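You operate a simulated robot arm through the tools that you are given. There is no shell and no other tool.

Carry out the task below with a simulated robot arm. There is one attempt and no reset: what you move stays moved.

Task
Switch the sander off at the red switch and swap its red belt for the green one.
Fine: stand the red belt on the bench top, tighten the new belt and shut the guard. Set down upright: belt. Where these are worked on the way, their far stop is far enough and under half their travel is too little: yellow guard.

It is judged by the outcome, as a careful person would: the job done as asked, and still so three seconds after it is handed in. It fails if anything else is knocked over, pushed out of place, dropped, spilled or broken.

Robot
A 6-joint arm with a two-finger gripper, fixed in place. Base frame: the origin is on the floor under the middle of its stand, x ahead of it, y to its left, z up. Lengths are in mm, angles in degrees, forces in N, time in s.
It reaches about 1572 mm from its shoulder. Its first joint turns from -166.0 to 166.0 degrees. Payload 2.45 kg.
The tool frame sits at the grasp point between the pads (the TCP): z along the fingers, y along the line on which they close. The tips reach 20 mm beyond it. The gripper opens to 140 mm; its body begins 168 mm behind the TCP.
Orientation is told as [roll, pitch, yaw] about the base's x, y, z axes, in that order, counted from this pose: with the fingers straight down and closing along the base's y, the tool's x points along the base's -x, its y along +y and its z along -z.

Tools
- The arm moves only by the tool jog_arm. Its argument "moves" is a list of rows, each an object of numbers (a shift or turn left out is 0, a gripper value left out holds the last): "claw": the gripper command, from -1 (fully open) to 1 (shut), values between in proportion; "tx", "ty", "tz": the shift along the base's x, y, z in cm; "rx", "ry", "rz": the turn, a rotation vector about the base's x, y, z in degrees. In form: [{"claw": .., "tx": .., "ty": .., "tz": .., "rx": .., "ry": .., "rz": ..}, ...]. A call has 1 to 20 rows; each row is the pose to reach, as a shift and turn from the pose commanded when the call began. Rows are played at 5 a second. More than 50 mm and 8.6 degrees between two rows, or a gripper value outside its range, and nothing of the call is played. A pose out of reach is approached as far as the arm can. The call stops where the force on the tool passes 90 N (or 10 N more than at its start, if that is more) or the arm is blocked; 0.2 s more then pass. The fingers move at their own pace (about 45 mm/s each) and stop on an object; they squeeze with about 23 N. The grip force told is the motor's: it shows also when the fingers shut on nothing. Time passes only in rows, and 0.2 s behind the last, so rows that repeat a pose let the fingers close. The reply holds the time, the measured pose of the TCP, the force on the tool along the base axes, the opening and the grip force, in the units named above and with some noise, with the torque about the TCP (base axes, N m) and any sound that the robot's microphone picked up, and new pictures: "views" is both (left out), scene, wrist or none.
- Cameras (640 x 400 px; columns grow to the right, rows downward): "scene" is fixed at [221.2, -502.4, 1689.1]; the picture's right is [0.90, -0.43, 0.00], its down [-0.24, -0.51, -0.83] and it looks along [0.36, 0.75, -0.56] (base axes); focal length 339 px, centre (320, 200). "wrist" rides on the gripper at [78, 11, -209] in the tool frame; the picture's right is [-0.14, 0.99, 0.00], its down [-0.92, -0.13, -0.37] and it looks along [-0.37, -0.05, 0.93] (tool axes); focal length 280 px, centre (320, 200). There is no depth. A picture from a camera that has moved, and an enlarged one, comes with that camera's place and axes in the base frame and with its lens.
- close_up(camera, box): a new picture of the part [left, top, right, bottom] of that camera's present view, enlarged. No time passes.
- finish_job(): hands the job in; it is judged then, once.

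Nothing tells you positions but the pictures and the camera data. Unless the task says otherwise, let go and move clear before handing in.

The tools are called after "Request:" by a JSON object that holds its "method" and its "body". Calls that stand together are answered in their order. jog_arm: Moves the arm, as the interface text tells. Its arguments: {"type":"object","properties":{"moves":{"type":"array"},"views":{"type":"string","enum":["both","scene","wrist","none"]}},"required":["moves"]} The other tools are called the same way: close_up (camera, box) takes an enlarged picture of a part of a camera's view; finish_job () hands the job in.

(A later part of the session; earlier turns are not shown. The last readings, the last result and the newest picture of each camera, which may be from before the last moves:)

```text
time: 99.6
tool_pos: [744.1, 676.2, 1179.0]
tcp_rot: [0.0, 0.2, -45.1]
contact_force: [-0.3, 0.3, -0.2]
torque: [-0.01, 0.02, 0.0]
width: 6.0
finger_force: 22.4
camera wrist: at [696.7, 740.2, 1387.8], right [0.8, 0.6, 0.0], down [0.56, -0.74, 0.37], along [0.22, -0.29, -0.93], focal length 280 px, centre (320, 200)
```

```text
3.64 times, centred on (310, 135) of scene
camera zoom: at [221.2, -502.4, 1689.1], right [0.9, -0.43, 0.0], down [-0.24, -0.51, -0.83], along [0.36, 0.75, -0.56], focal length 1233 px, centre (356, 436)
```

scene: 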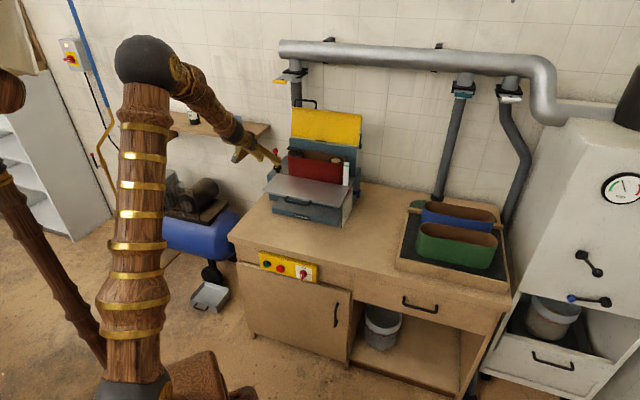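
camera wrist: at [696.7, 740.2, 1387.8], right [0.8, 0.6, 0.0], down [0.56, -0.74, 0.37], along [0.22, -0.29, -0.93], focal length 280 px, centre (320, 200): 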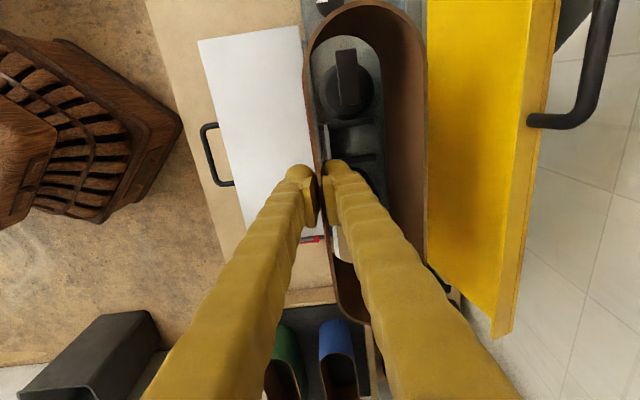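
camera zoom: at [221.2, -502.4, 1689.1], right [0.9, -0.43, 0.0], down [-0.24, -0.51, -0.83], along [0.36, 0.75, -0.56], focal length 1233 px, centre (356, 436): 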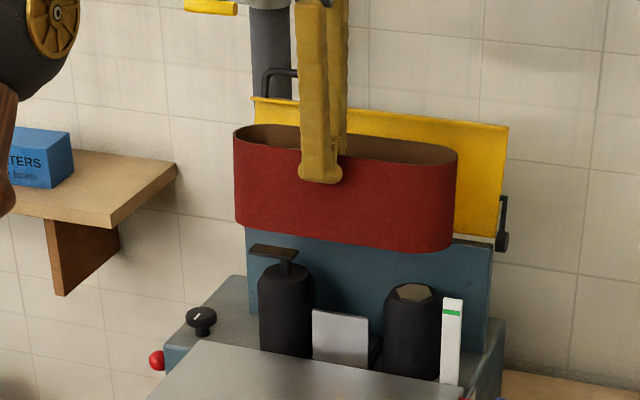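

The red belt is clear of the drums. I'll carry it forward and to the right, away from the sander, at moderate speed.

Request:
{"method": "jog_arm", "body": {"moves": [{"tx": -0.1, "ty": -1.0, "tz": 0.2}, {"tx": -0.3, "ty": -2.6, "tz": 0.4}, {"tx": -0.6, "ty": -4.6, "tz": 0.6}, {"tx": -0.9, "ty": -6.7, "tz": 0.8}, {"tx": -1.15, "ty": -8.8, "tz": 1.0}, {"tx": -1.4, "ty": -10.9, "tz": 1.0}, {"tx": -1.7, "ty": -13, "tz": 1.0}, {"tx": -1.9, "ty": -15, "tz": 1.0}, {"tx": -2.1, "ty": -16.3, "tz": 1.0}, {"tx": -2.1, "ty": -16.3, "tz": 1.0}], "views": "both"}}

```text
time: 101.8
tool_pos: [722.1, 514.5, 1188.8]
tcp_rot: [0.0, 0.1, -45.1]
contact_force: [-0.2, 0.2, -0.9]
torque: [-0.01, 0.04, 0.01]
width: 6.2
finger_force: 22.9
camera wrist: at [674.8, 577.6, 1398.0], right [0.8, 0.6, 0.0], down [0.56, -0.74, 0.37], along [0.22, -0.29, -0.93], focal length 280 px, centre (320, 200)
```

scene: 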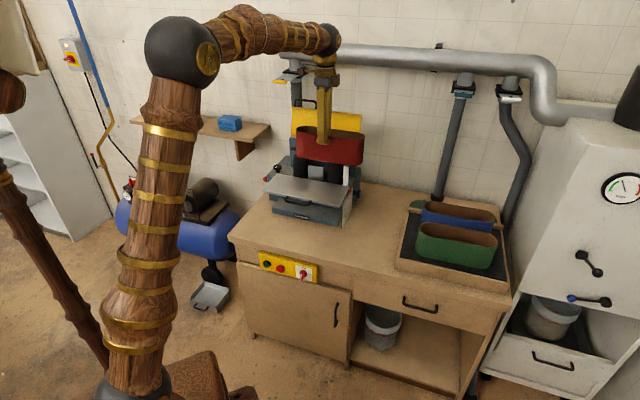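
wrist: 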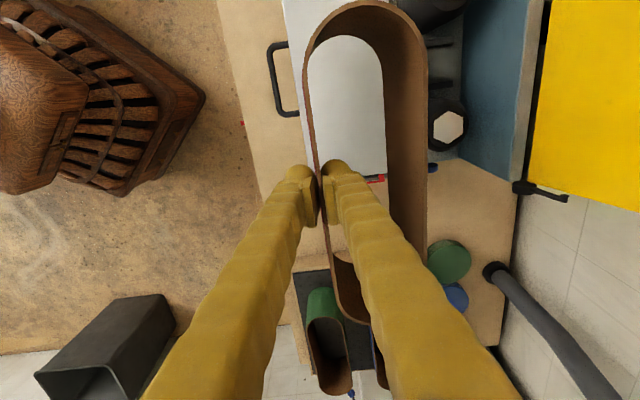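

The belt is held steadily. Next I'll carry it over the gap between sander and tray while turning it 90°.

Request:
{"method": "jog_arm", "body": {"moves": [{"tx": 0.7, "ty": -0.5, "tz": 0, "rz": 3}, {"tx": 1.8, "ty": -1.4, "tz": 0, "rz": 9}, {"tx": 3.2, "ty": -2.5, "tz": 0, "rz": 15}, {"tx": 4.6, "ty": -3.6, "tz": -0.3, "rz": 21}, {"tx": 6.0, "ty": -4.7, "tz": -0.6, "rz": 27}, {"tx": 7.4, "ty": -5.8, "tz": -1, "rz": 33}, {"tx": 8.8, "ty": -6.9, "tz": -1.3, "rz": 39}, {"tx": 10.2, "ty": -8.0, "tz": -1.7, "rz": 45}, {"tx": 11.6, "ty": -9.1, "tz": -2, "rz": 51}, {"tx": 13.0, "ty": -10.2, "tz": -2.4, "rz": 57}, {"tx": 14.4, "ty": -11.4, "tz": -2.8, "rz": 63}, {"tx": 15.8, "ty": -12.5, "tz": -3.2, "rz": 69}, {"tx": 17.2, "ty": -13.6, "tz": -3.6, "rz": 75}, {"tx": 18.4, "ty": -14.6, "tz": -4, "rz": 81}, {"tx": 19.4, "ty": -15.4, "tz": -4.3, "rz": 87}, {"tx": 19.87, "ty": -15.77, "tz": -4.5, "rz": 90}, {"tx": 19.87, "ty": -15.77, "tz": -4.5, "rz": 90}], "views": "both"}}

```text
time: 105.4
tool_pos: [921.6, 358.6, 1144.1]
tcp_rot: [0.1, 0.1, 45.0]
contact_force: [-0.1, -0.6, -0.1]
torque: [-0.06, -0.01, 0.02]
width: 5.9
finger_force: 23.0
camera wrist: at [859.0, 309.9, 1353.8], right [-0.6, 0.8, 0.0], down [0.74, 0.56, 0.37], along [0.29, 0.22, -0.93], focal length 280 px, centre (320, 200)
```

scene: 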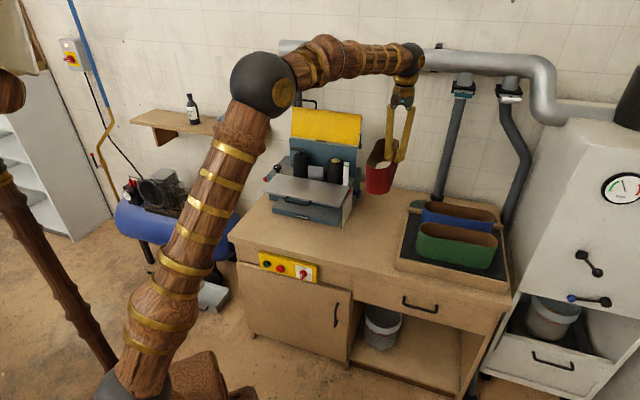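
wrist: 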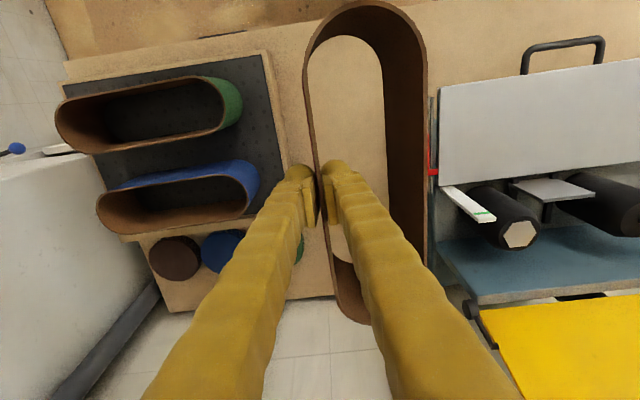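

The belt is over the gap with clearance on both sides. I'll lower it toward the bench top.

Request:
{"method": "jog_arm", "body": {"moves": [{"tz": -2}, {"tz": -5}, {"tz": -8}, {"tz": -11}, {"tz": -14}, {"tz": -17}, {"tz": -20}, {"tz": -22.5}, {"tz": -24.5}, {"tz": -26}, {"tz": -26.5}, {"tz": -26.5}], "views": "both"}}

Request:
{"method": "close_up", "body": {"camera": "scene", "box": [330, 150, 450, 260]}}

```text
time: 108.0
tool_pos: [920.8, 356.3, 881.6]
tcp_rot: [0.0, 0.1, 44.9]
contact_force: [-0.9, -0.1, -0.6]
torque: [-0.02, -0.02, -0.01]
width: 6.2
finger_force: 23.5
camera wrist: at [858.5, 308.8, 1089.3], right [-0.6, 0.8, 0.0], down [0.74, 0.56, 0.37], along [0.29, 0.22, -0.93], focal length 280 px, centre (320, 200)
```

scene: 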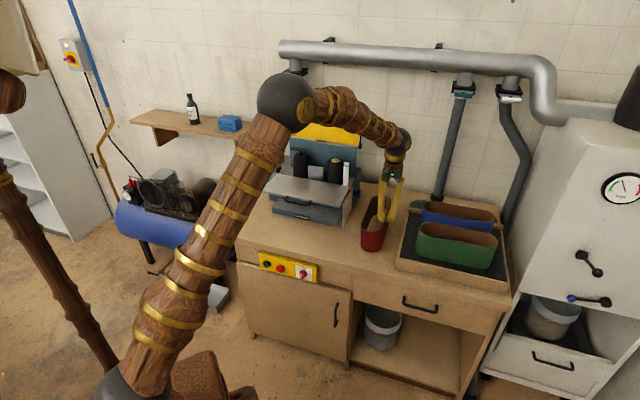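
wrist: 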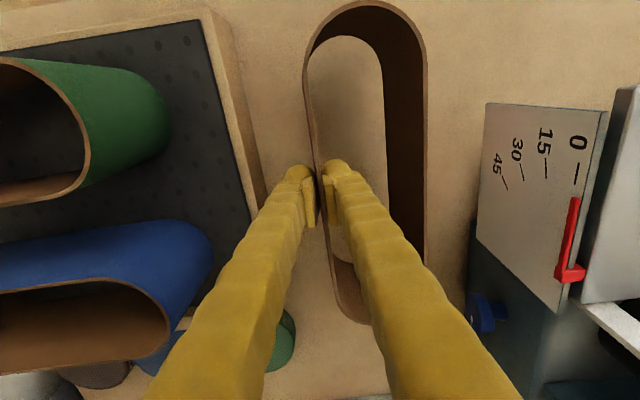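

```text
3.64 times, centred on (390, 205) of scene
camera zoom: at [221.2, -502.4, 1689.1], right [0.9, -0.43, 0.0], down [-0.24, -0.51, -0.83], along [0.36, 0.75, -0.56], focal length 1233 px, centre (66, 182)
```

zoom: 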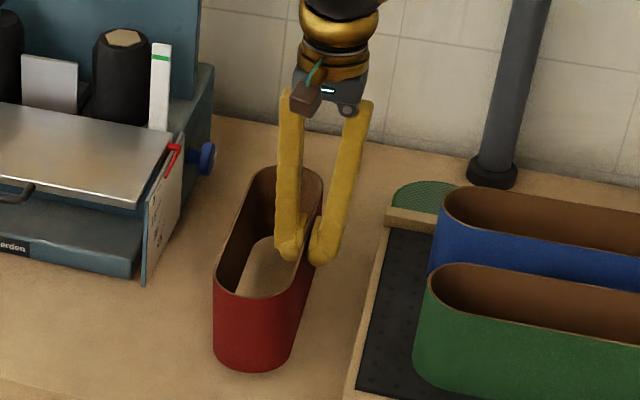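

The belt is right above free bench. I'll lower it gently until it touches.

Request:
{"method": "jog_arm", "body": {"moves": [{"tz": -0.3}, {"tz": -0.6}, {"tz": -0.9}, {"tz": -1.2}, {"tz": -1.5}, {"tz": -1.7}, {"tz": -1.7}], "views": "none"}}

Request:
{"method": "close_up", "body": {"camera": "scene", "box": [350, 190, 430, 260]}}

```text
time: 109.6
tool_pos: [921.5, 355.7, 861.4]
tcp_rot: [0.1, 0.1, 44.9]
contact_force: [-0.2, -0.4, -0.6]
torque: [-0.03, -0.01, 0.01]
width: 5.9
finger_force: 23.2
```

```text
5.71 times, centred on (390, 225) of scene
camera zoom: at [221.2, -502.4, 1689.1], right [0.9, -0.43, 0.0], down [-0.24, -0.51, -0.83], along [0.36, 0.75, -0.56], focal length 1938 px, centre (-80, 57)
```

zoom: 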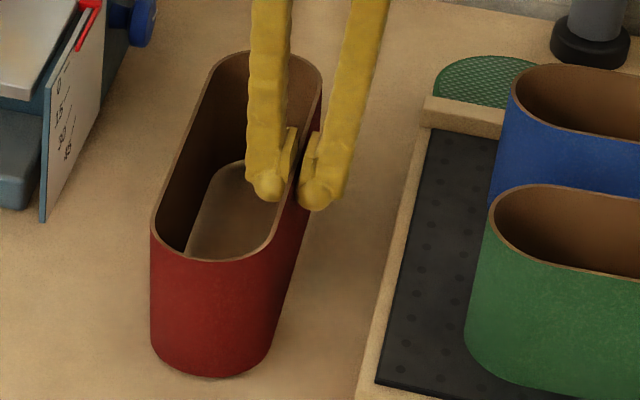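

Request:
{"method": "jog_arm", "body": {"moves": [{"tz": -0.2}, {"tz": -0.4}, {"tz": -0.6}, {"tz": -0.6}], "views": "none"}}

```text
time: 110.6
tool_pos: [922.3, 357.3, 856.6]
tcp_rot: [0.0, 0.1, 44.9]
contact_force: [-0.2, 0.2, -0.6]
torque: [0.0, -0.05, -0.02]
width: 6.0
finger_force: 23.4
```

Request:
{"method": "jog_arm", "body": {"moves": [{"tz": -0.2}, {"tz": -0.4}, {"tz": -0.6}, {"tz": -0.6}], "views": "none"}}

Request:
{"method": "close_up", "body": {"camera": "scene", "box": [350, 190, 430, 260]}}

```text
time: 111.6
tool_pos: [921.9, 356.7, 852.4]
tcp_rot: [0.0, -0.1, 44.9]
contact_force: [2.2, -1.0, 23.8]
torque: [0.01, -0.06, -0.03]
width: 5.9
finger_force: 23.0
```

```text
5.71 times, centred on (390, 225) of scene
camera zoom: at [221.2, -502.4, 1689.1], right [0.9, -0.43, 0.0], down [-0.24, -0.51, -0.83], along [0.36, 0.75, -0.56], focal length 1938 px, centre (-80, 57)
```

zoom: 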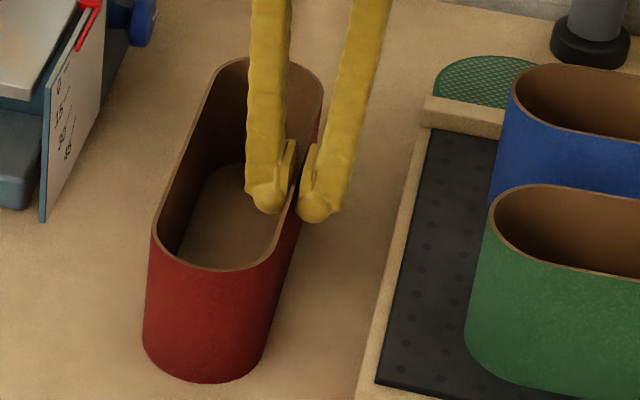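

The belt is resting on the bench. I'll relieve the pressure by a millimetre, open the fingers and withdraw straight up.

Request:
{"method": "jog_arm", "body": {"moves": [{"tz": 0.15}, {"tz": 0.15, "claw": 0.8}, {"tz": 0.15, "claw": 0.57}, {"tz": 0.15, "claw": 0.57}, {"tz": 1.5}, {"tz": 3.5}, {"tz": 6}, {"tz": 9}, {"tz": 13}, {"tz": 17}, {"tz": 21}, {"tz": 25}, {"tz": 25}], "views": "both"}}

Request:
{"method": "close_up", "body": {"camera": "scene", "box": [340, 180, 440, 260]}}

```text
time: 114.4
tool_pos: [921.5, 358.4, 1101.8]
tcp_rot: [0.0, 0.1, 44.9]
contact_force: [0.3, 0.0, -0.1]
torque: [-0.01, 0.02, 0.0]
width: 30.0
finger_force: 0.0
camera wrist: at [857.5, 310.1, 1310.0], right [-0.6, 0.8, 0.0], down [0.74, 0.56, 0.37], along [0.29, 0.22, -0.93], focal length 280 px, centre (320, 200)
```

scene: 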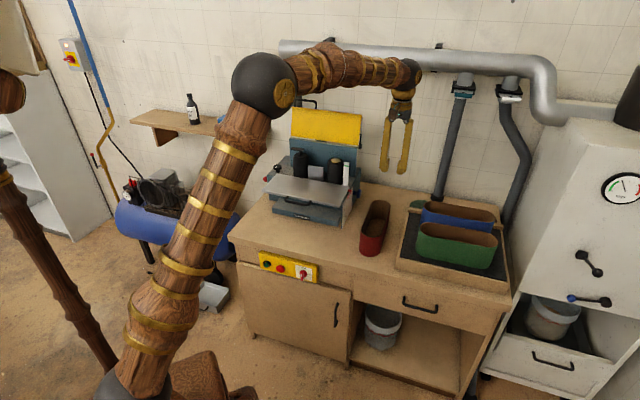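
wrist: 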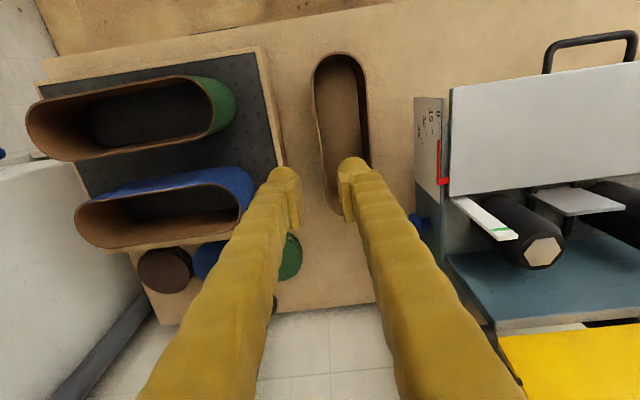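

```text
5.00 times, centred on (390, 220) of scene
camera zoom: at [221.2, -502.4, 1689.1], right [0.9, -0.43, 0.0], down [-0.24, -0.51, -0.83], along [0.36, 0.75, -0.56], focal length 1695 px, centre (-30, 100)
```

zoom: 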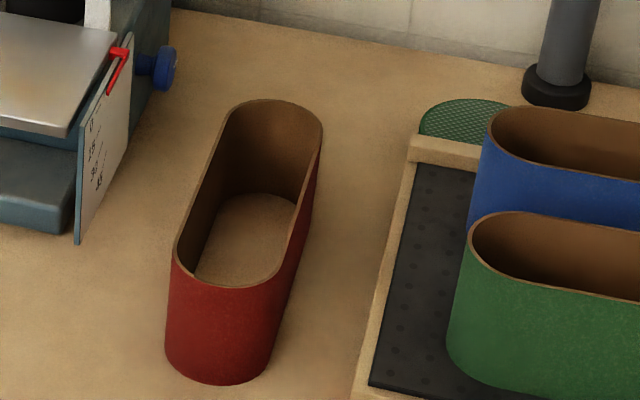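

The red belt stands upright and clear on the bench. Now I'll move over to the green belt and yaw to line up with it.

Request:
{"method": "jog_arm", "body": {"moves": [{"tx": 0.75, "ty": -2.1, "rz": -7.5, "claw": 0.43}, {"tx": 1.5, "ty": -4.2, "rz": -15}, {"tx": 2.25, "ty": -6.3, "rz": -22.5}, {"tx": 3.0, "ty": -8.4, "rz": -30}, {"tx": 3.74, "ty": -10.5, "rz": -37.5}, {"tx": 4.5, "ty": -12.6, "rz": -45}, {"tx": 5.24, "ty": -14.7, "rz": -52.5}, {"tx": 6.0, "ty": -16.8, "rz": -60}, {"tx": 6.74, "ty": -18.9, "rz": -67.5}, {"tx": 7.5, "ty": -21, "rz": -75}, {"tx": 8.23, "ty": -23.1, "rz": -82.5}, {"tx": 8.98, "ty": -25.24, "rz": -90}, {"tx": 8.98, "ty": -25.24, "rz": -90}], "views": "wrist"}}

Request:
{"method": "close_up", "body": {"camera": "wrist", "box": [200, 0, 460, 220]}}

Request:
{"method": "close_up", "body": {"camera": "scene", "box": [390, 180, 530, 290]}}

```text
time: 117.2
tool_pos: [1010.4, 105.6, 1100.7]
tcp_rot: [0.0, 0.2, -45.1]
contact_force: [0.0, -0.3, -0.3]
torque: [-0.01, 0.01, -0.02]
width: 39.6
finger_force: 0.0
camera wrist: at [964.5, 168.0, 1309.7], right [0.8, 0.6, 0.0], down [0.56, -0.74, 0.37], along [0.22, -0.29, -0.93], focal length 280 px, centre (320, 200)
```

wrist: 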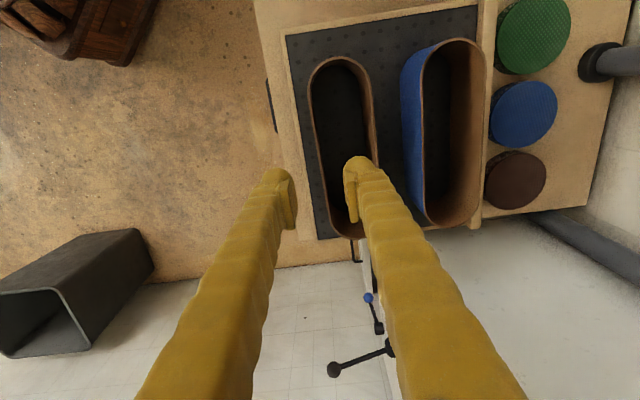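

```text
1.82 times, centred on (330, 110) of wrist
camera zoom: at [964.5, 168.0, 1309.7], right [0.8, 0.6, 0.0], down [0.56, -0.74, 0.37], along [0.22, -0.29, -0.93], focal length 510 px, centre (302, 364)
```

zoom: 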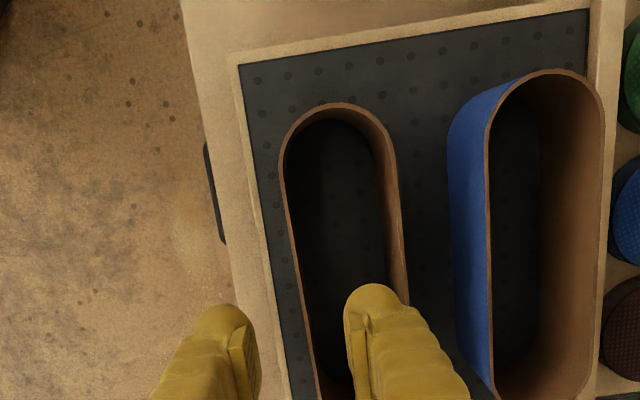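

```text
3.64 times, centred on (460, 235) of scene
camera zoom: at [221.2, -502.4, 1689.1], right [0.9, -0.43, 0.0], down [-0.24, -0.51, -0.83], along [0.36, 0.75, -0.56], focal length 1233 px, centre (-189, 73)
```

zoom: 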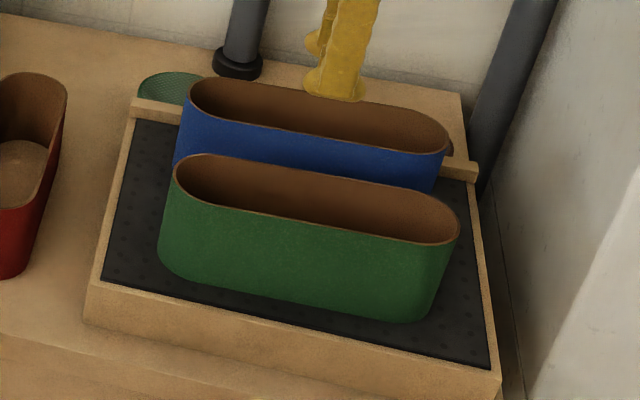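

I've measured the green belt: its front wall is 784–789 mm out from the base, its rim is at z≈918, and its centre is near u≈660. I'll descend to just above the rim and check alignment.

Request:
{"method": "jog_arm", "body": {"moves": [{"tx": 0.3, "ty": -0.4, "tz": -3}, {"tx": 0.6, "ty": -0.8, "tz": -6}, {"tx": 0.86, "ty": -1.22, "tz": -9}, {"tx": 0.86, "ty": -1.22, "tz": -12}, {"tx": 0.86, "ty": -1.22, "tz": -14.5}, {"tx": 0.86, "ty": -1.22, "tz": -15.5}, {"tx": 0.86, "ty": -1.22, "tz": -15.5}], "views": "wrist"}}

Request:
{"method": "close_up", "body": {"camera": "wrist", "box": [220, 60, 460, 260]}}

Request:
{"method": "close_up", "body": {"camera": "scene", "box": [390, 170, 530, 280]}}

```text
time: 118.8
tool_pos: [1021.8, 92.5, 945.8]
tcp_rot: [0.0, 0.1, -45.1]
contact_force: [-0.5, -0.3, -0.4]
torque: [-0.02, -0.02, -0.01]
width: 39.9
finger_force: 0.0
camera wrist: at [973.5, 154.9, 1154.8], right [0.8, 0.6, 0.0], down [0.56, -0.74, 0.37], along [0.22, -0.29, -0.93], focal length 280 px, centre (320, 200)
```

wrist: 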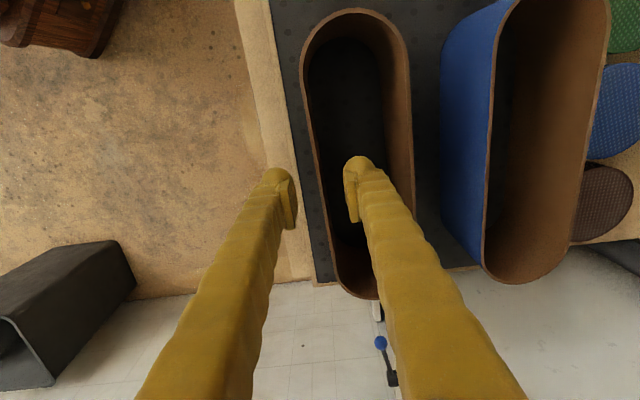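

```text
2.00 times, centred on (340, 160) of wrist
camera zoom: at [973.5, 154.9, 1154.8], right [0.8, 0.6, 0.0], down [0.56, -0.74, 0.37], along [0.22, -0.29, -0.93], focal length 561 px, centre (280, 280)
```

zoom: 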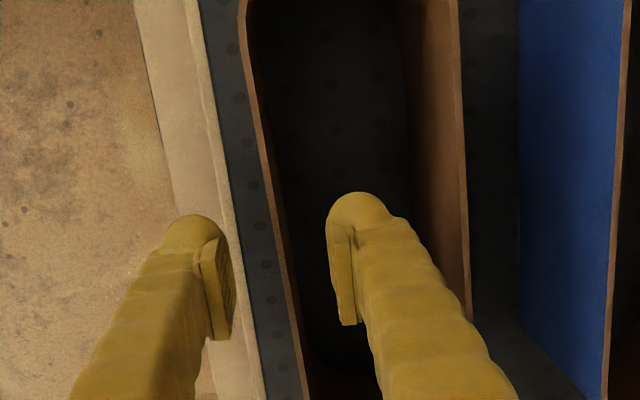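

```text
3.64 times, centred on (460, 225) of scene
camera zoom: at [221.2, -502.4, 1689.1], right [0.9, -0.43, 0.0], down [-0.24, -0.51, -0.83], along [0.36, 0.75, -0.56], focal length 1233 px, centre (-189, 109)
```

zoom: 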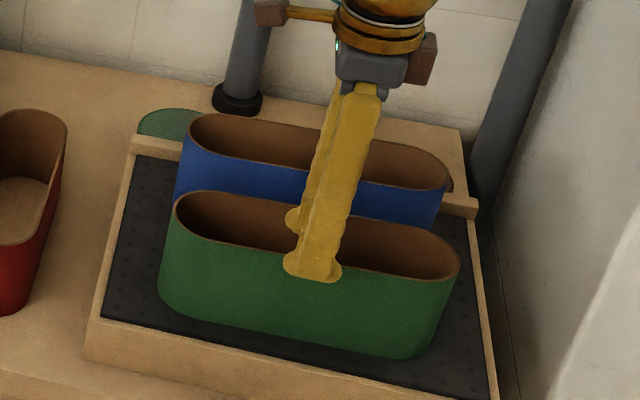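

The wall is centred between the pads and the length offset matches the red grip. I'll lower and grip the green belt's front wall at the same depth.

Request:
{"method": "jog_arm", "body": {"moves": [{"tx": 0.14, "ty": -0.14, "tz": -1.2}, {"tx": 0.14, "ty": -0.14, "tz": -2.4}, {"tx": 0.14, "ty": -0.14, "tz": -3.7}, {"tx": 0.14, "ty": -0.14, "tz": -3.7, "claw": 0.8}, {"tx": 0.14, "ty": -0.14, "tz": -3.7, "claw": 1}, {"tx": 0.14, "ty": -0.14, "tz": -3.7, "claw": 1}, {"tx": 0.14, "ty": -0.14, "tz": -3.7, "claw": 1}, {"tx": 0.14, "ty": -0.14, "tz": -3.7, "claw": 1}], "views": "wrist"}}

Request:
{"method": "close_up", "body": {"camera": "scene", "box": [390, 170, 530, 280]}}

```text
time: 120.6
tool_pos: [1021.5, 90.9, 908.1]
tcp_rot: [0.0, 0.1, -45.1]
contact_force: [0.0, 1.1, -1.1]
torque: [0.0, -0.03, -0.01]
width: 5.9
finger_force: 22.8
camera wrist: at [974.1, 152.6, 1116.4], right [0.8, 0.6, 0.0], down [0.56, -0.74, 0.37], along [0.22, -0.29, -0.93], focal length 280 px, centre (320, 200)
```

wrist: 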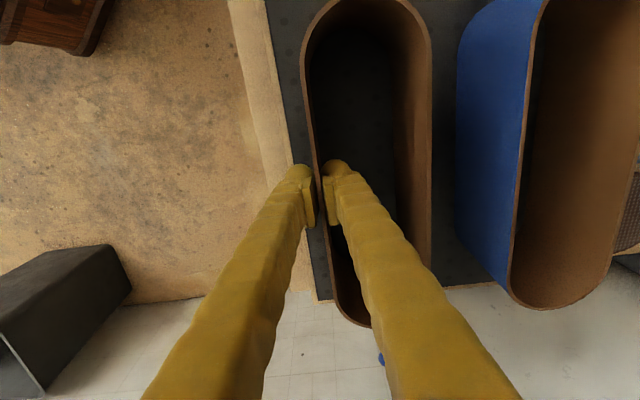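

```text
3.64 times, centred on (460, 225) of scene
camera zoom: at [221.2, -502.4, 1689.1], right [0.9, -0.43, 0.0], down [-0.24, -0.51, -0.83], along [0.36, 0.75, -0.56], focal length 1233 px, centre (-189, 109)
```

zoom: 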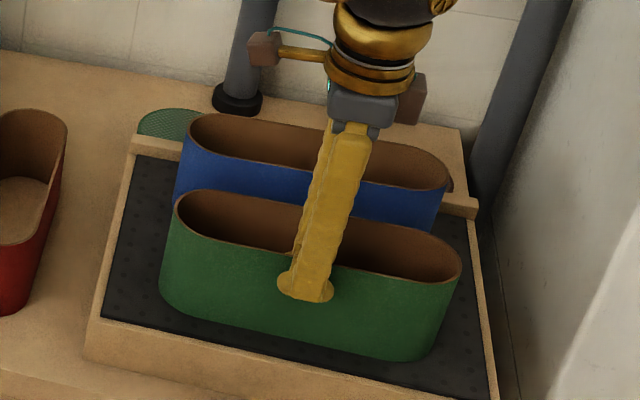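

The grip is good and nearly identical to the red one. I'll lift slowly at first, then up to carry height.

Request:
{"method": "jog_arm", "body": {"moves": [{"tz": 0.15}, {"tz": 0.35}, {"tz": 0.6}, {"tz": 1.0}, {"tz": 1.5}, {"tz": 2.2}, {"tz": 3.0}, {"tz": 4.0}, {"tz": 5.2}, {"tz": 6.6}, {"tz": 8.0}, {"tz": 9.6}, {"tz": 11.2}, {"tz": 12.8}, {"tz": 14.4}, {"tz": 15}, {"tz": 15}], "views": "both"}}

```text
time: 124.2
tool_pos: [1021.6, 90.1, 1057.9]
tcp_rot: [0.0, 0.2, -45.1]
contact_force: [-0.9, 0.2, -1.4]
torque: [-0.01, 0.07, 0.02]
width: 6.2
finger_force: 23.1
camera wrist: at [974.2, 152.9, 1267.3], right [0.8, 0.6, 0.0], down [0.56, -0.74, 0.37], along [0.22, -0.29, -0.93], focal length 280 px, centre (320, 200)
```

scene: 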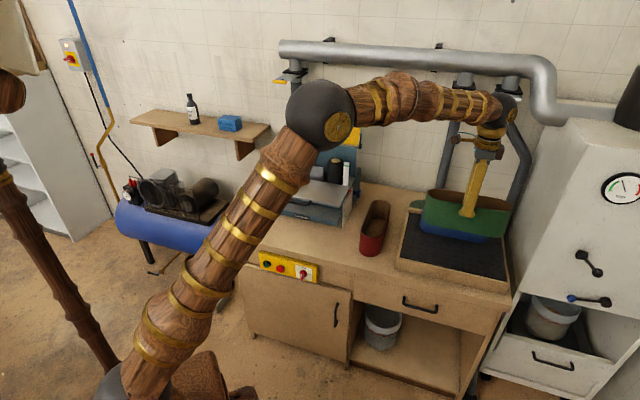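
wrist: 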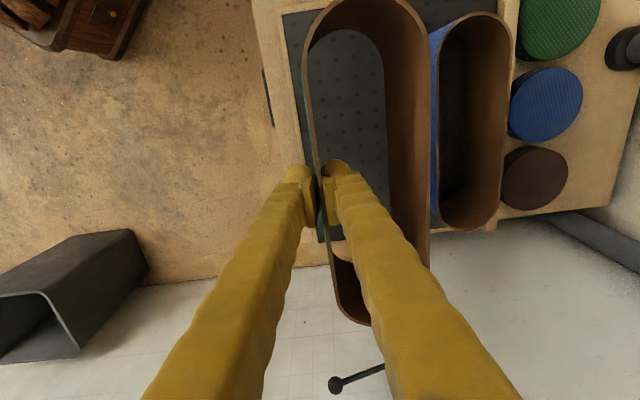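

Request:
{"method": "close_up", "body": {"camera": "wrist", "box": [280, 0, 460, 110]}}

Request:
{"method": "close_up", "body": {"camera": "wrist", "box": [300, 230, 460, 340]}}

Request:
{"method": "close_up", "body": {"camera": "scene", "box": [400, 120, 530, 250]}}

```text
3.56 times, centred on (370, 55) of wrist
camera zoom: at [974.2, 152.9, 1267.3], right [0.8, 0.6, 0.0], down [0.56, -0.74, 0.37], along [0.22, -0.29, -0.93], focal length 997 px, centre (142, 716)
```

zoom: 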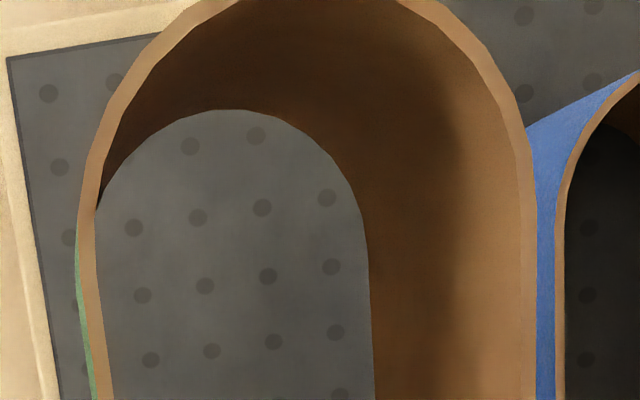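

```text
3.64 times, centred on (380, 285) of wrist
camera zoom: at [974.2, 152.9, 1267.3], right [0.8, 0.6, 0.0], down [0.56, -0.74, 0.37], along [0.22, -0.29, -0.93], focal length 1020 px, centre (102, -109)
```

zoom: 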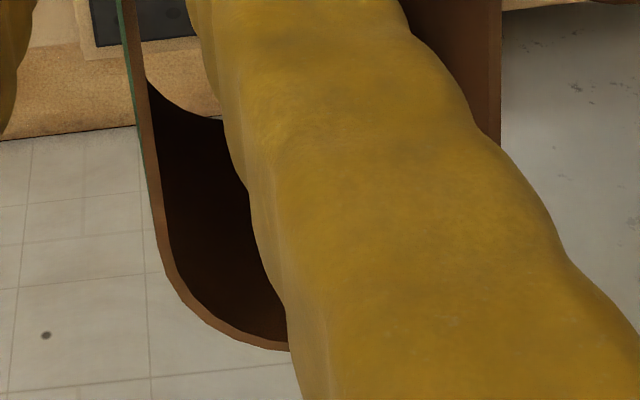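

```text
3.08 times, centred on (465, 185) of scene
camera zoom: at [221.2, -502.4, 1689.1], right [0.9, -0.43, 0.0], down [-0.24, -0.51, -0.83], along [0.36, 0.75, -0.56], focal length 1043 px, centre (-126, 246)
```

zoom: 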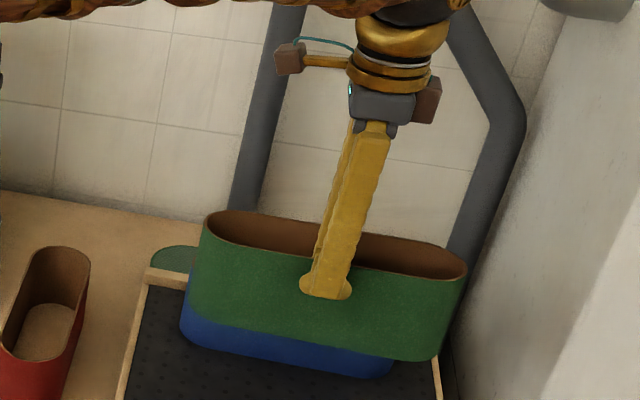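

The green belt hangs level in the grip, centred like the red one was. I'll carry it across toward the sander.

Request:
{"method": "jog_arm", "body": {"moves": [{"tx": -0.6, "ty": 0.9, "tz": 0.6}, {"tx": -1.6, "ty": 2.3, "tz": 1.5}, {"tx": -2.9, "ty": 4.1, "tz": 2.5}, {"tx": -4.2, "ty": 6.0, "tz": 3.4}, {"tx": -5.5, "ty": 7.9, "tz": 4.3}, {"tx": -6.8, "ty": 9.8, "tz": 5.2}, {"tx": -8.1, "ty": 11.7, "tz": 6.1}, {"tx": -9.4, "ty": 13.6, "tz": 7.0}, {"tx": -10.7, "ty": 15.5, "tz": 7.9}, {"tx": -12.0, "ty": 17.4, "tz": 8.8}, {"tx": -13.3, "ty": 19.3, "tz": 9.7}, {"tx": -14.7, "ty": 21.2, "tz": 10.6}, {"tx": -16.1, "ty": 23.2, "tz": 11.5}, {"tx": -17.6, "ty": 25.3, "tz": 12.3}, {"tx": -19.0, "ty": 27.3, "tz": 12.9}, {"tx": -20.2, "ty": 29, "tz": 13.2}, {"tx": -20.8, "ty": 29.8, "tz": 13.2}, {"tx": -20.8, "ty": 29.8, "tz": 13.2}], "views": "scene"}}

```text
time: 128.0
tool_pos: [813.9, 388.7, 1191.6]
tcp_rot: [0.0, 0.1, -45.1]
contact_force: [-0.6, 0.1, -1.2]
torque: [0.0, 0.05, 0.01]
width: 5.8
finger_force: 23.3
```

scene: 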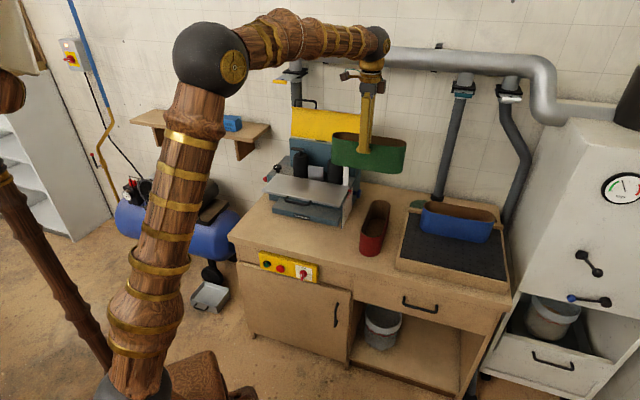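

Request:
{"method": "jog_arm", "body": {"moves": [{"tx": -0.5, "ty": 1.3}, {"tx": -1.4, "ty": 3.5}, {"tx": -2.3, "ty": 5.9}, {"tx": -3.2, "ty": 8.2}, {"tx": -4.1, "ty": 10.5}, {"tx": -5.0, "ty": 12.8}, {"tx": -5.9, "ty": 15.1}, {"tx": -6.8, "ty": 17.4}, {"tx": -7.7, "ty": 19.7}, {"tx": -8.6, "ty": 22}, {"tx": -9.5, "ty": 24.2}, {"tx": -10.0, "ty": 25.6}, {"tx": -9.2, "ty": 26.5}, {"tx": -8.3, "ty": 27.4}, {"tx": -7.4, "ty": 28.3}, {"tx": -6.91, "ty": 28.83}, {"tx": -6.91, "ty": 28.83}], "views": "both"}}

Request:
{"method": "close_up", "body": {"camera": "wrist", "box": [280, 0, 440, 120]}}

Request:
{"method": "close_up", "body": {"camera": "scene", "box": [250, 90, 370, 190]}}

```text
time: 131.6
tool_pos: [743.8, 677.1, 1191.0]
tcp_rot: [0.0, 0.2, -45.2]
contact_force: [0.2, -0.1, -1.0]
torque: [-0.01, 0.01, 0.02]
width: 5.9
finger_force: 23.1
camera wrist: at [695.8, 739.4, 1399.4], right [0.8, 0.6, 0.0], down [0.56, -0.74, 0.37], along [0.22, -0.29, -0.93], focal length 280 px, centre (320, 200)
```

scene: 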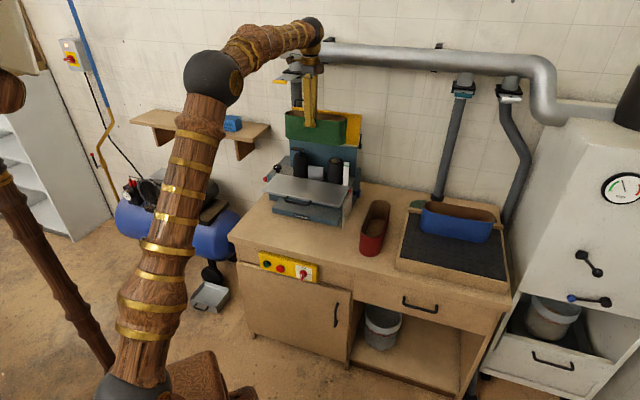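
wrist: 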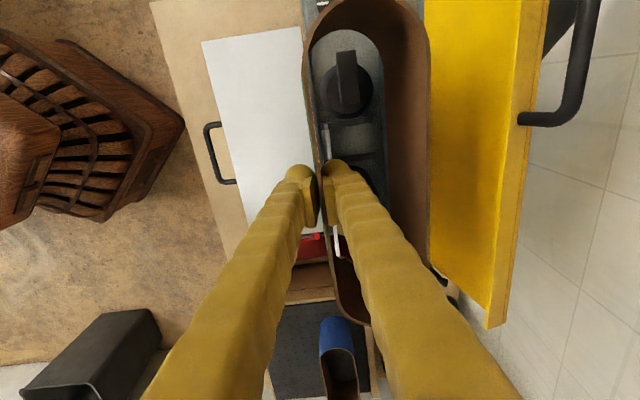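

```text
3.33 times, centred on (360, 60) of wrist
camera zoom: at [695.8, 739.4, 1399.4], right [0.8, 0.6, 0.0], down [0.56, -0.74, 0.37], along [0.22, -0.29, -0.93], focal length 935 px, centre (187, 667)
```

zoom: 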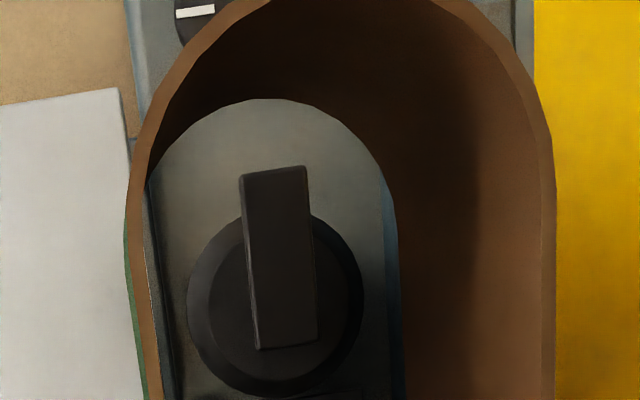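

```text
4.00 times, centred on (310, 140) of scene
camera zoom: at [221.2, -502.4, 1689.1], right [0.9, -0.43, 0.0], down [-0.24, -0.51, -0.83], along [0.36, 0.75, -0.56], focal length 1356 px, centre (360, 440)
```

zoom: 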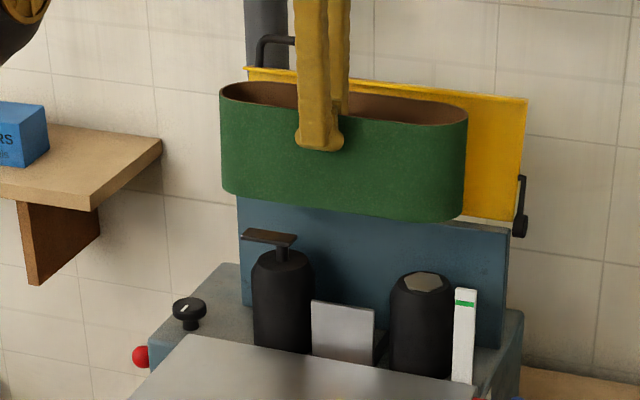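

The belt is above the drums. I'll zoom in to align it precisely with the drums and the bar before lowering.

Request:
{"method": "close_up", "body": {"camera": "wrist", "box": [295, 40, 445, 150]}}

Request:
{"method": "close_up", "body": {"camera": "scene", "box": [280, 110, 360, 180]}}

```text
3.64 times, centred on (370, 95) of wrist
camera zoom: at [695.8, 739.4, 1399.4], right [0.8, 0.6, 0.0], down [0.56, -0.74, 0.37], along [0.22, -0.29, -0.93], focal length 1020 px, centre (138, 582)
```

zoom: 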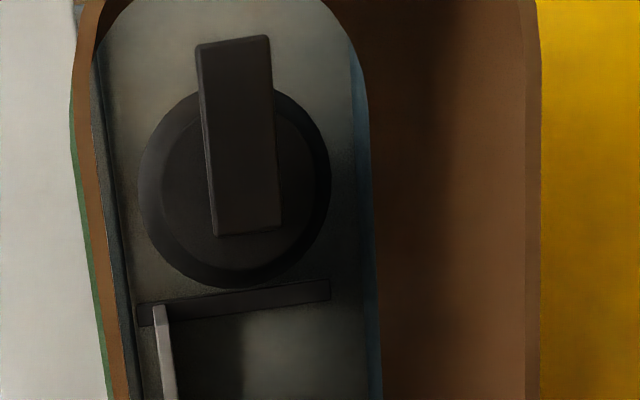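

```text
5.71 times, centred on (320, 145) of scene
camera zoom: at [221.2, -502.4, 1689.1], right [0.9, -0.43, 0.0], down [-0.24, -0.51, -0.83], along [0.36, 0.75, -0.56], focal length 1938 px, centre (320, 514)
```

zoom: 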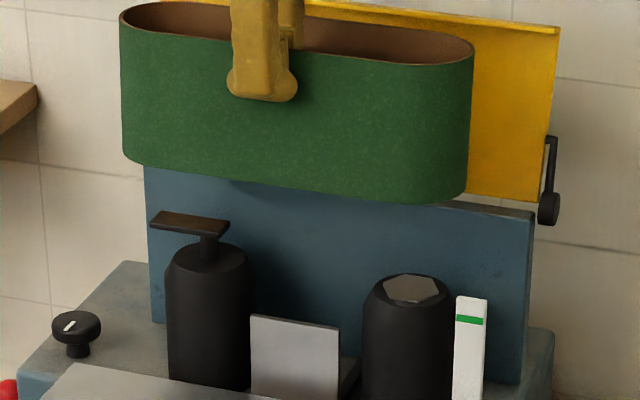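

The belt hangs with its bottom about 3° toward the front, and it needs small shifts of about 5 mm right and 2 mm back. I'll apply those corrections and recheck.

Request:
{"method": "jog_arm", "body": {"moves": [{"tx": 0.17, "ty": -0.06, "rx": 0.8, "ry": -0.8}, {"tx": 0.34, "ty": -0.12, "rx": 1.6, "ry": -1.6}, {"tx": 0.5, "ty": -0.18, "rx": 2.4, "ry": -2.4}, {"tx": 0.5, "ty": -0.18, "rx": 2.4, "ry": -2.4}], "views": "wrist"}}

Request:
{"method": "close_up", "body": {"camera": "wrist", "box": [295, 0, 445, 110]}}

Request:
{"method": "close_up", "body": {"camera": "scene", "box": [280, 110, 360, 180]}}

```text
time: 132.6
tool_pos: [749.5, 676.6, 1190.6]
tcp_rot: [3.5, 0.1, -45.2]
contact_force: [-0.7, 0.6, 0.0]
torque: [-0.01, 0.05, -0.01]
width: 5.9
finger_force: 22.8
camera wrist: at [693.1, 729.4, 1399.6], right [0.8, 0.6, 0.06], down [0.54, -0.76, 0.36], along [0.26, -0.25, -0.93], focal length 280 px, centre (320, 200)
```

wrist: 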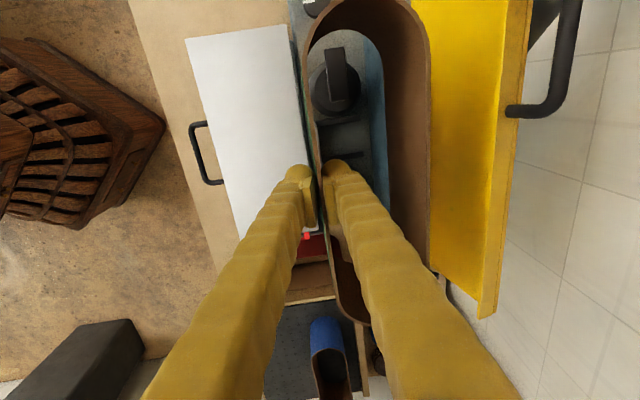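

```text
3.64 times, centred on (370, 55) of wrist
camera zoom: at [693.1, 729.4, 1399.6], right [0.8, 0.6, 0.06], down [0.54, -0.76, 0.36], along [0.26, -0.25, -0.93], focal length 1020 px, centre (138, 727)
```

zoom: 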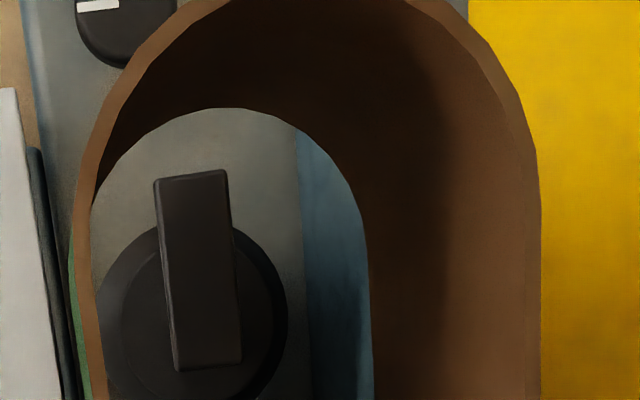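

```text
5.71 times, centred on (320, 145) of scene
camera zoom: at [221.2, -502.4, 1689.1], right [0.9, -0.43, 0.0], down [-0.24, -0.51, -0.83], along [0.36, 0.75, -0.56], focal length 1938 px, centre (320, 514)
```

zoom: 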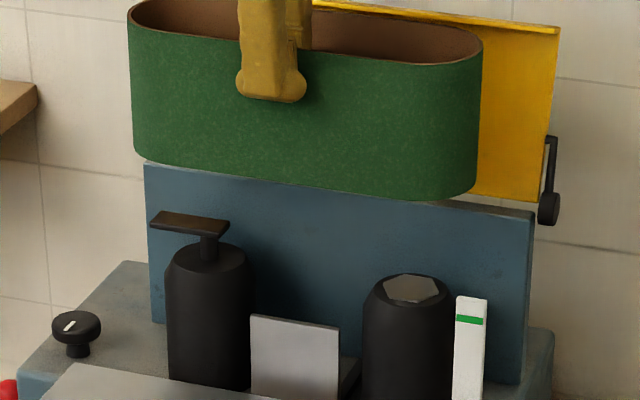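

The belt now hangs vertical, with about 7 mm clearance to the bar and to the right drum. I'll lower toward the bar with a 1 mm forward tweak, then recheck.

Request:
{"method": "jog_arm", "body": {"moves": [{"tx": -0.08, "ty": -0.08, "tz": -1}, {"tx": -0.08, "ty": -0.08, "tz": -2.2}, {"tx": -0.08, "ty": -0.08, "tz": -3.4}, {"tx": -0.08, "ty": -0.08, "tz": -4.4}, {"tx": -0.08, "ty": -0.08, "tz": -4.9}, {"tx": -0.08, "ty": -0.08, "tz": -4.9}], "views": "wrist"}}

Request:
{"method": "close_up", "body": {"camera": "wrist", "box": [295, 0, 445, 110]}}

Request:
{"method": "close_up", "body": {"camera": "scene", "box": [280, 110, 360, 180]}}

```text
time: 134.0
tool_pos: [749.3, 673.7, 1140.0]
tcp_rot: [3.4, 0.1, -45.1]
contact_force: [-0.5, -0.3, -0.8]
torque: [-0.02, 0.03, -0.03]
width: 5.7
finger_force: 22.5
camera wrist: at [692.1, 728.0, 1349.8], right [0.8, 0.6, 0.06], down [0.54, -0.76, 0.36], along [0.26, -0.25, -0.93], focal length 280 px, centre (320, 200)
```

wrist: 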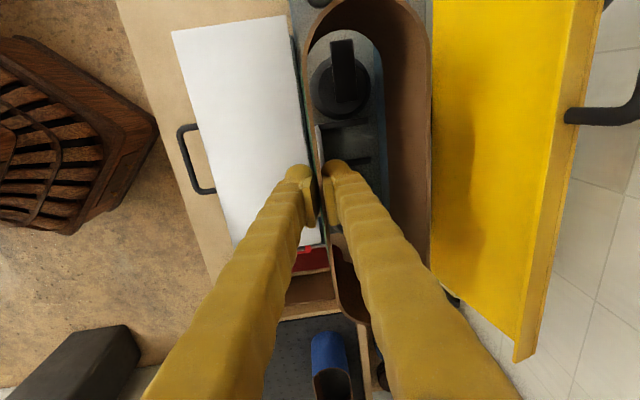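

```text
3.64 times, centred on (370, 55) of wrist
camera zoom: at [692.1, 728.0, 1349.8], right [0.8, 0.6, 0.06], down [0.54, -0.76, 0.36], along [0.26, -0.25, -0.93], focal length 1020 px, centre (138, 727)
```

zoom: 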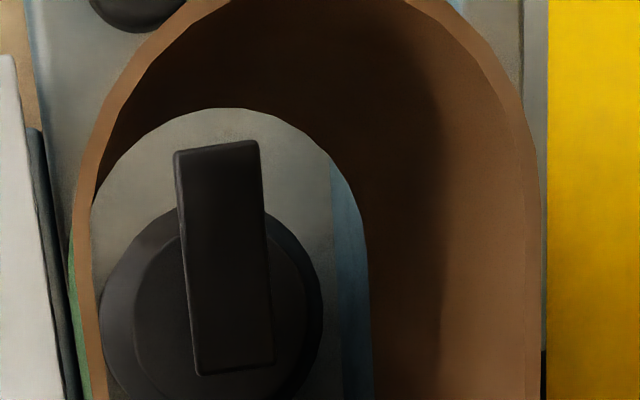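

```text
5.71 times, centred on (320, 145) of scene
camera zoom: at [221.2, -502.4, 1689.1], right [0.9, -0.43, 0.0], down [-0.24, -0.51, -0.83], along [0.36, 0.75, -0.56], focal length 1938 px, centre (320, 514)
```

zoom: 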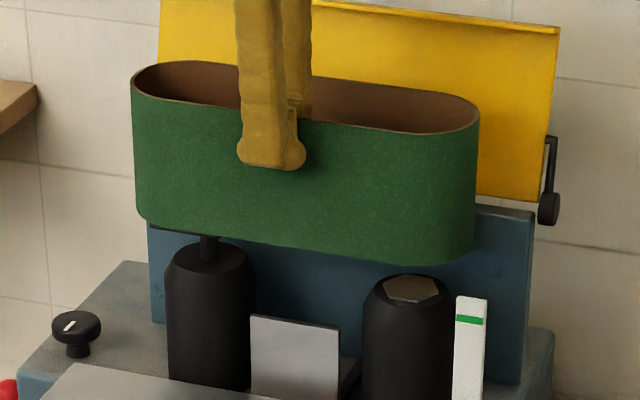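

Clearances look good all around the bar and drum. I'll lower the belt slowly over the bar and onto the drums.

Request:
{"method": "jog_arm", "body": {"moves": [{"tz": -0.3}, {"tz": -0.7}, {"tz": -1.1}, {"tz": -1.5}, {"tz": -1.9}, {"tz": -2.3}, {"tz": -2.7}, {"tz": -3.1}, {"tz": -3.5}, {"tz": -3.5}], "views": "wrist"}}

Request:
{"method": "close_up", "body": {"camera": "wrist", "box": [295, 0, 445, 110]}}

Request:
{"method": "close_up", "body": {"camera": "scene", "box": [280, 110, 360, 180]}}

```text
time: 136.2
tool_pos: [749.1, 675.6, 1106.8]
tcp_rot: [3.3, 0.1, -45.1]
contact_force: [-0.3, -0.1, -1.3]
torque: [-0.02, 0.01, -0.01]
width: 5.8
finger_force: 23.1
camera wrist: at [693.0, 728.5, 1315.3], right [0.8, 0.6, 0.06], down [0.54, -0.76, 0.36], along [0.26, -0.25, -0.93], focal length 280 px, centre (320, 200)
```

wrist: 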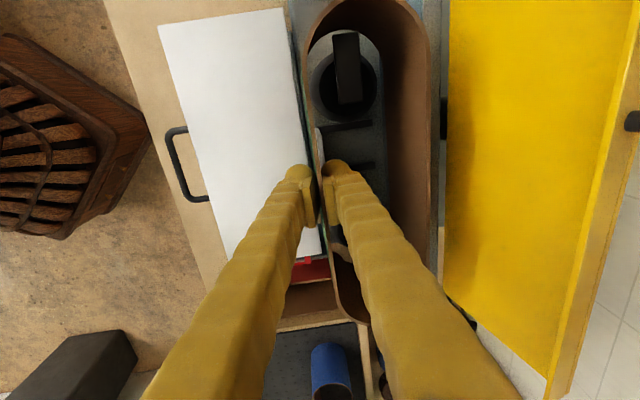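

```text
3.64 times, centred on (370, 55) of wrist
camera zoom: at [693.0, 728.5, 1315.3], right [0.8, 0.6, 0.06], down [0.54, -0.76, 0.36], along [0.26, -0.25, -0.93], focal length 1020 px, centre (138, 727)
```

zoom: 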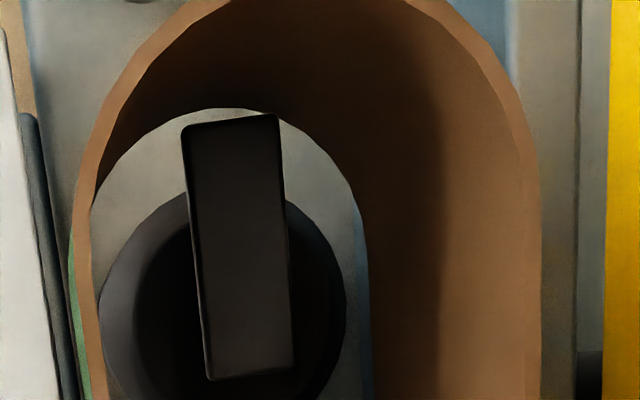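

```text
5.71 times, centred on (320, 145) of scene
camera zoom: at [221.2, -502.4, 1689.1], right [0.9, -0.43, 0.0], down [-0.24, -0.51, -0.83], along [0.36, 0.75, -0.56], focal length 1938 px, centre (320, 514)
```

zoom: 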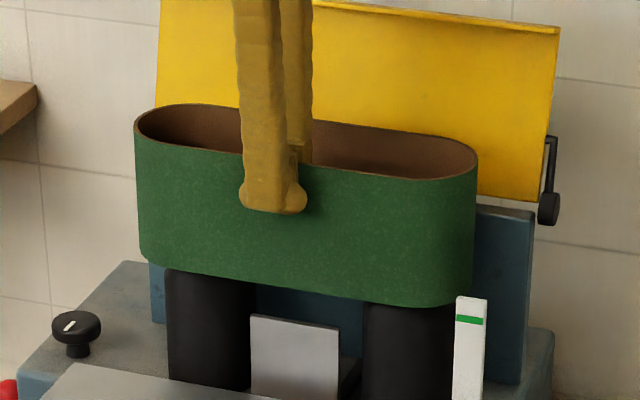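

The belt is past the bar and starting over the drums. I'll continue down with a 1.5 mm nudge toward the front, watching the force.

Request:
{"method": "jog_arm", "body": {"moves": [{"tx": -0.06, "ty": -0.06, "tz": -0.2}, {"tx": -0.1, "ty": -0.1, "tz": -0.5}, {"tx": -0.1, "ty": -0.1, "tz": -0.8}, {"tx": -0.1, "ty": -0.1, "tz": -1.1}, {"tx": -0.1, "ty": -0.1, "tz": -1.4}, {"tx": -0.1, "ty": -0.1, "tz": -1.7}, {"tx": -0.1, "ty": -0.1, "tz": -2.0}, {"tx": -0.1, "ty": -0.1, "tz": -2.3}, {"tx": -0.1, "ty": -0.1, "tz": -2.6}, {"tx": -0.1, "ty": -0.1, "tz": -2.6}], "views": "wrist"}}

Request:
{"method": "close_up", "body": {"camera": "wrist", "box": [295, 0, 445, 110]}}

Request:
{"method": "close_up", "body": {"camera": "scene", "box": [280, 110, 360, 180]}}

```text
time: 138.4
tool_pos: [748.0, 673.5, 1078.9]
tcp_rot: [3.5, 0.0, -45.1]
contact_force: [0.1, -0.9, -1.2]
torque: [-0.01, 0.04, 0.01]
width: 5.7
finger_force: 23.3
camera wrist: at [690.9, 727.5, 1288.6], right [0.8, 0.6, 0.06], down [0.54, -0.76, 0.36], along [0.26, -0.25, -0.93], focal length 280 px, centre (320, 200)
```

wrist: 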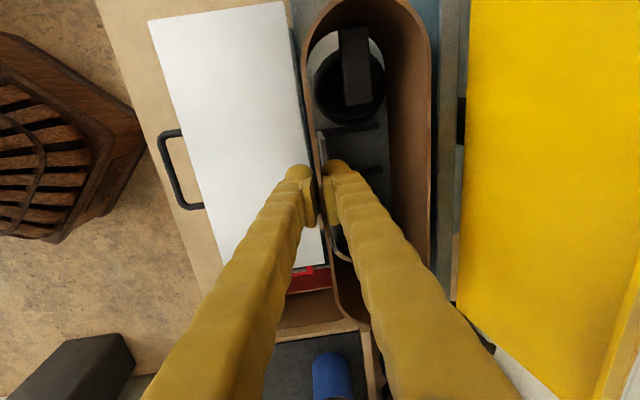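

```text
3.64 times, centred on (370, 55) of wrist
camera zoom: at [690.9, 727.5, 1288.6], right [0.8, 0.6, 0.06], down [0.54, -0.76, 0.36], along [0.26, -0.25, -0.93], focal length 1020 px, centre (138, 727)
```

zoom: 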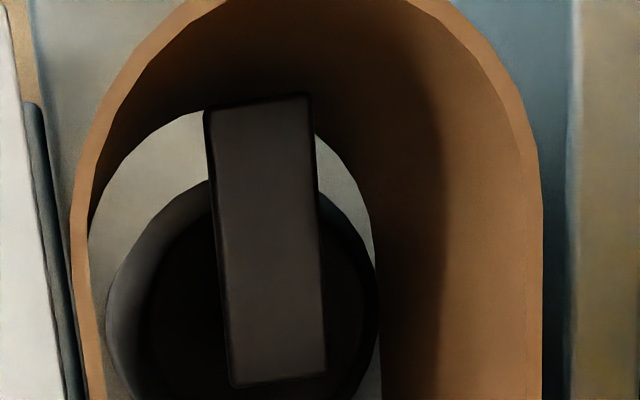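

```text
5.71 times, centred on (320, 145) of scene
camera zoom: at [221.2, -502.4, 1689.1], right [0.9, -0.43, 0.0], down [-0.24, -0.51, -0.83], along [0.36, 0.75, -0.56], focal length 1938 px, centre (320, 514)
```

zoom: 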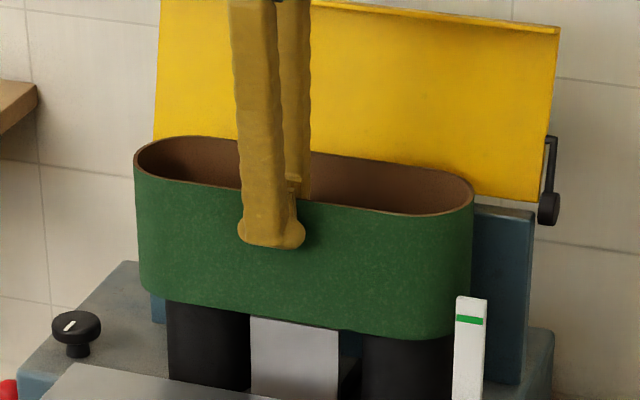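

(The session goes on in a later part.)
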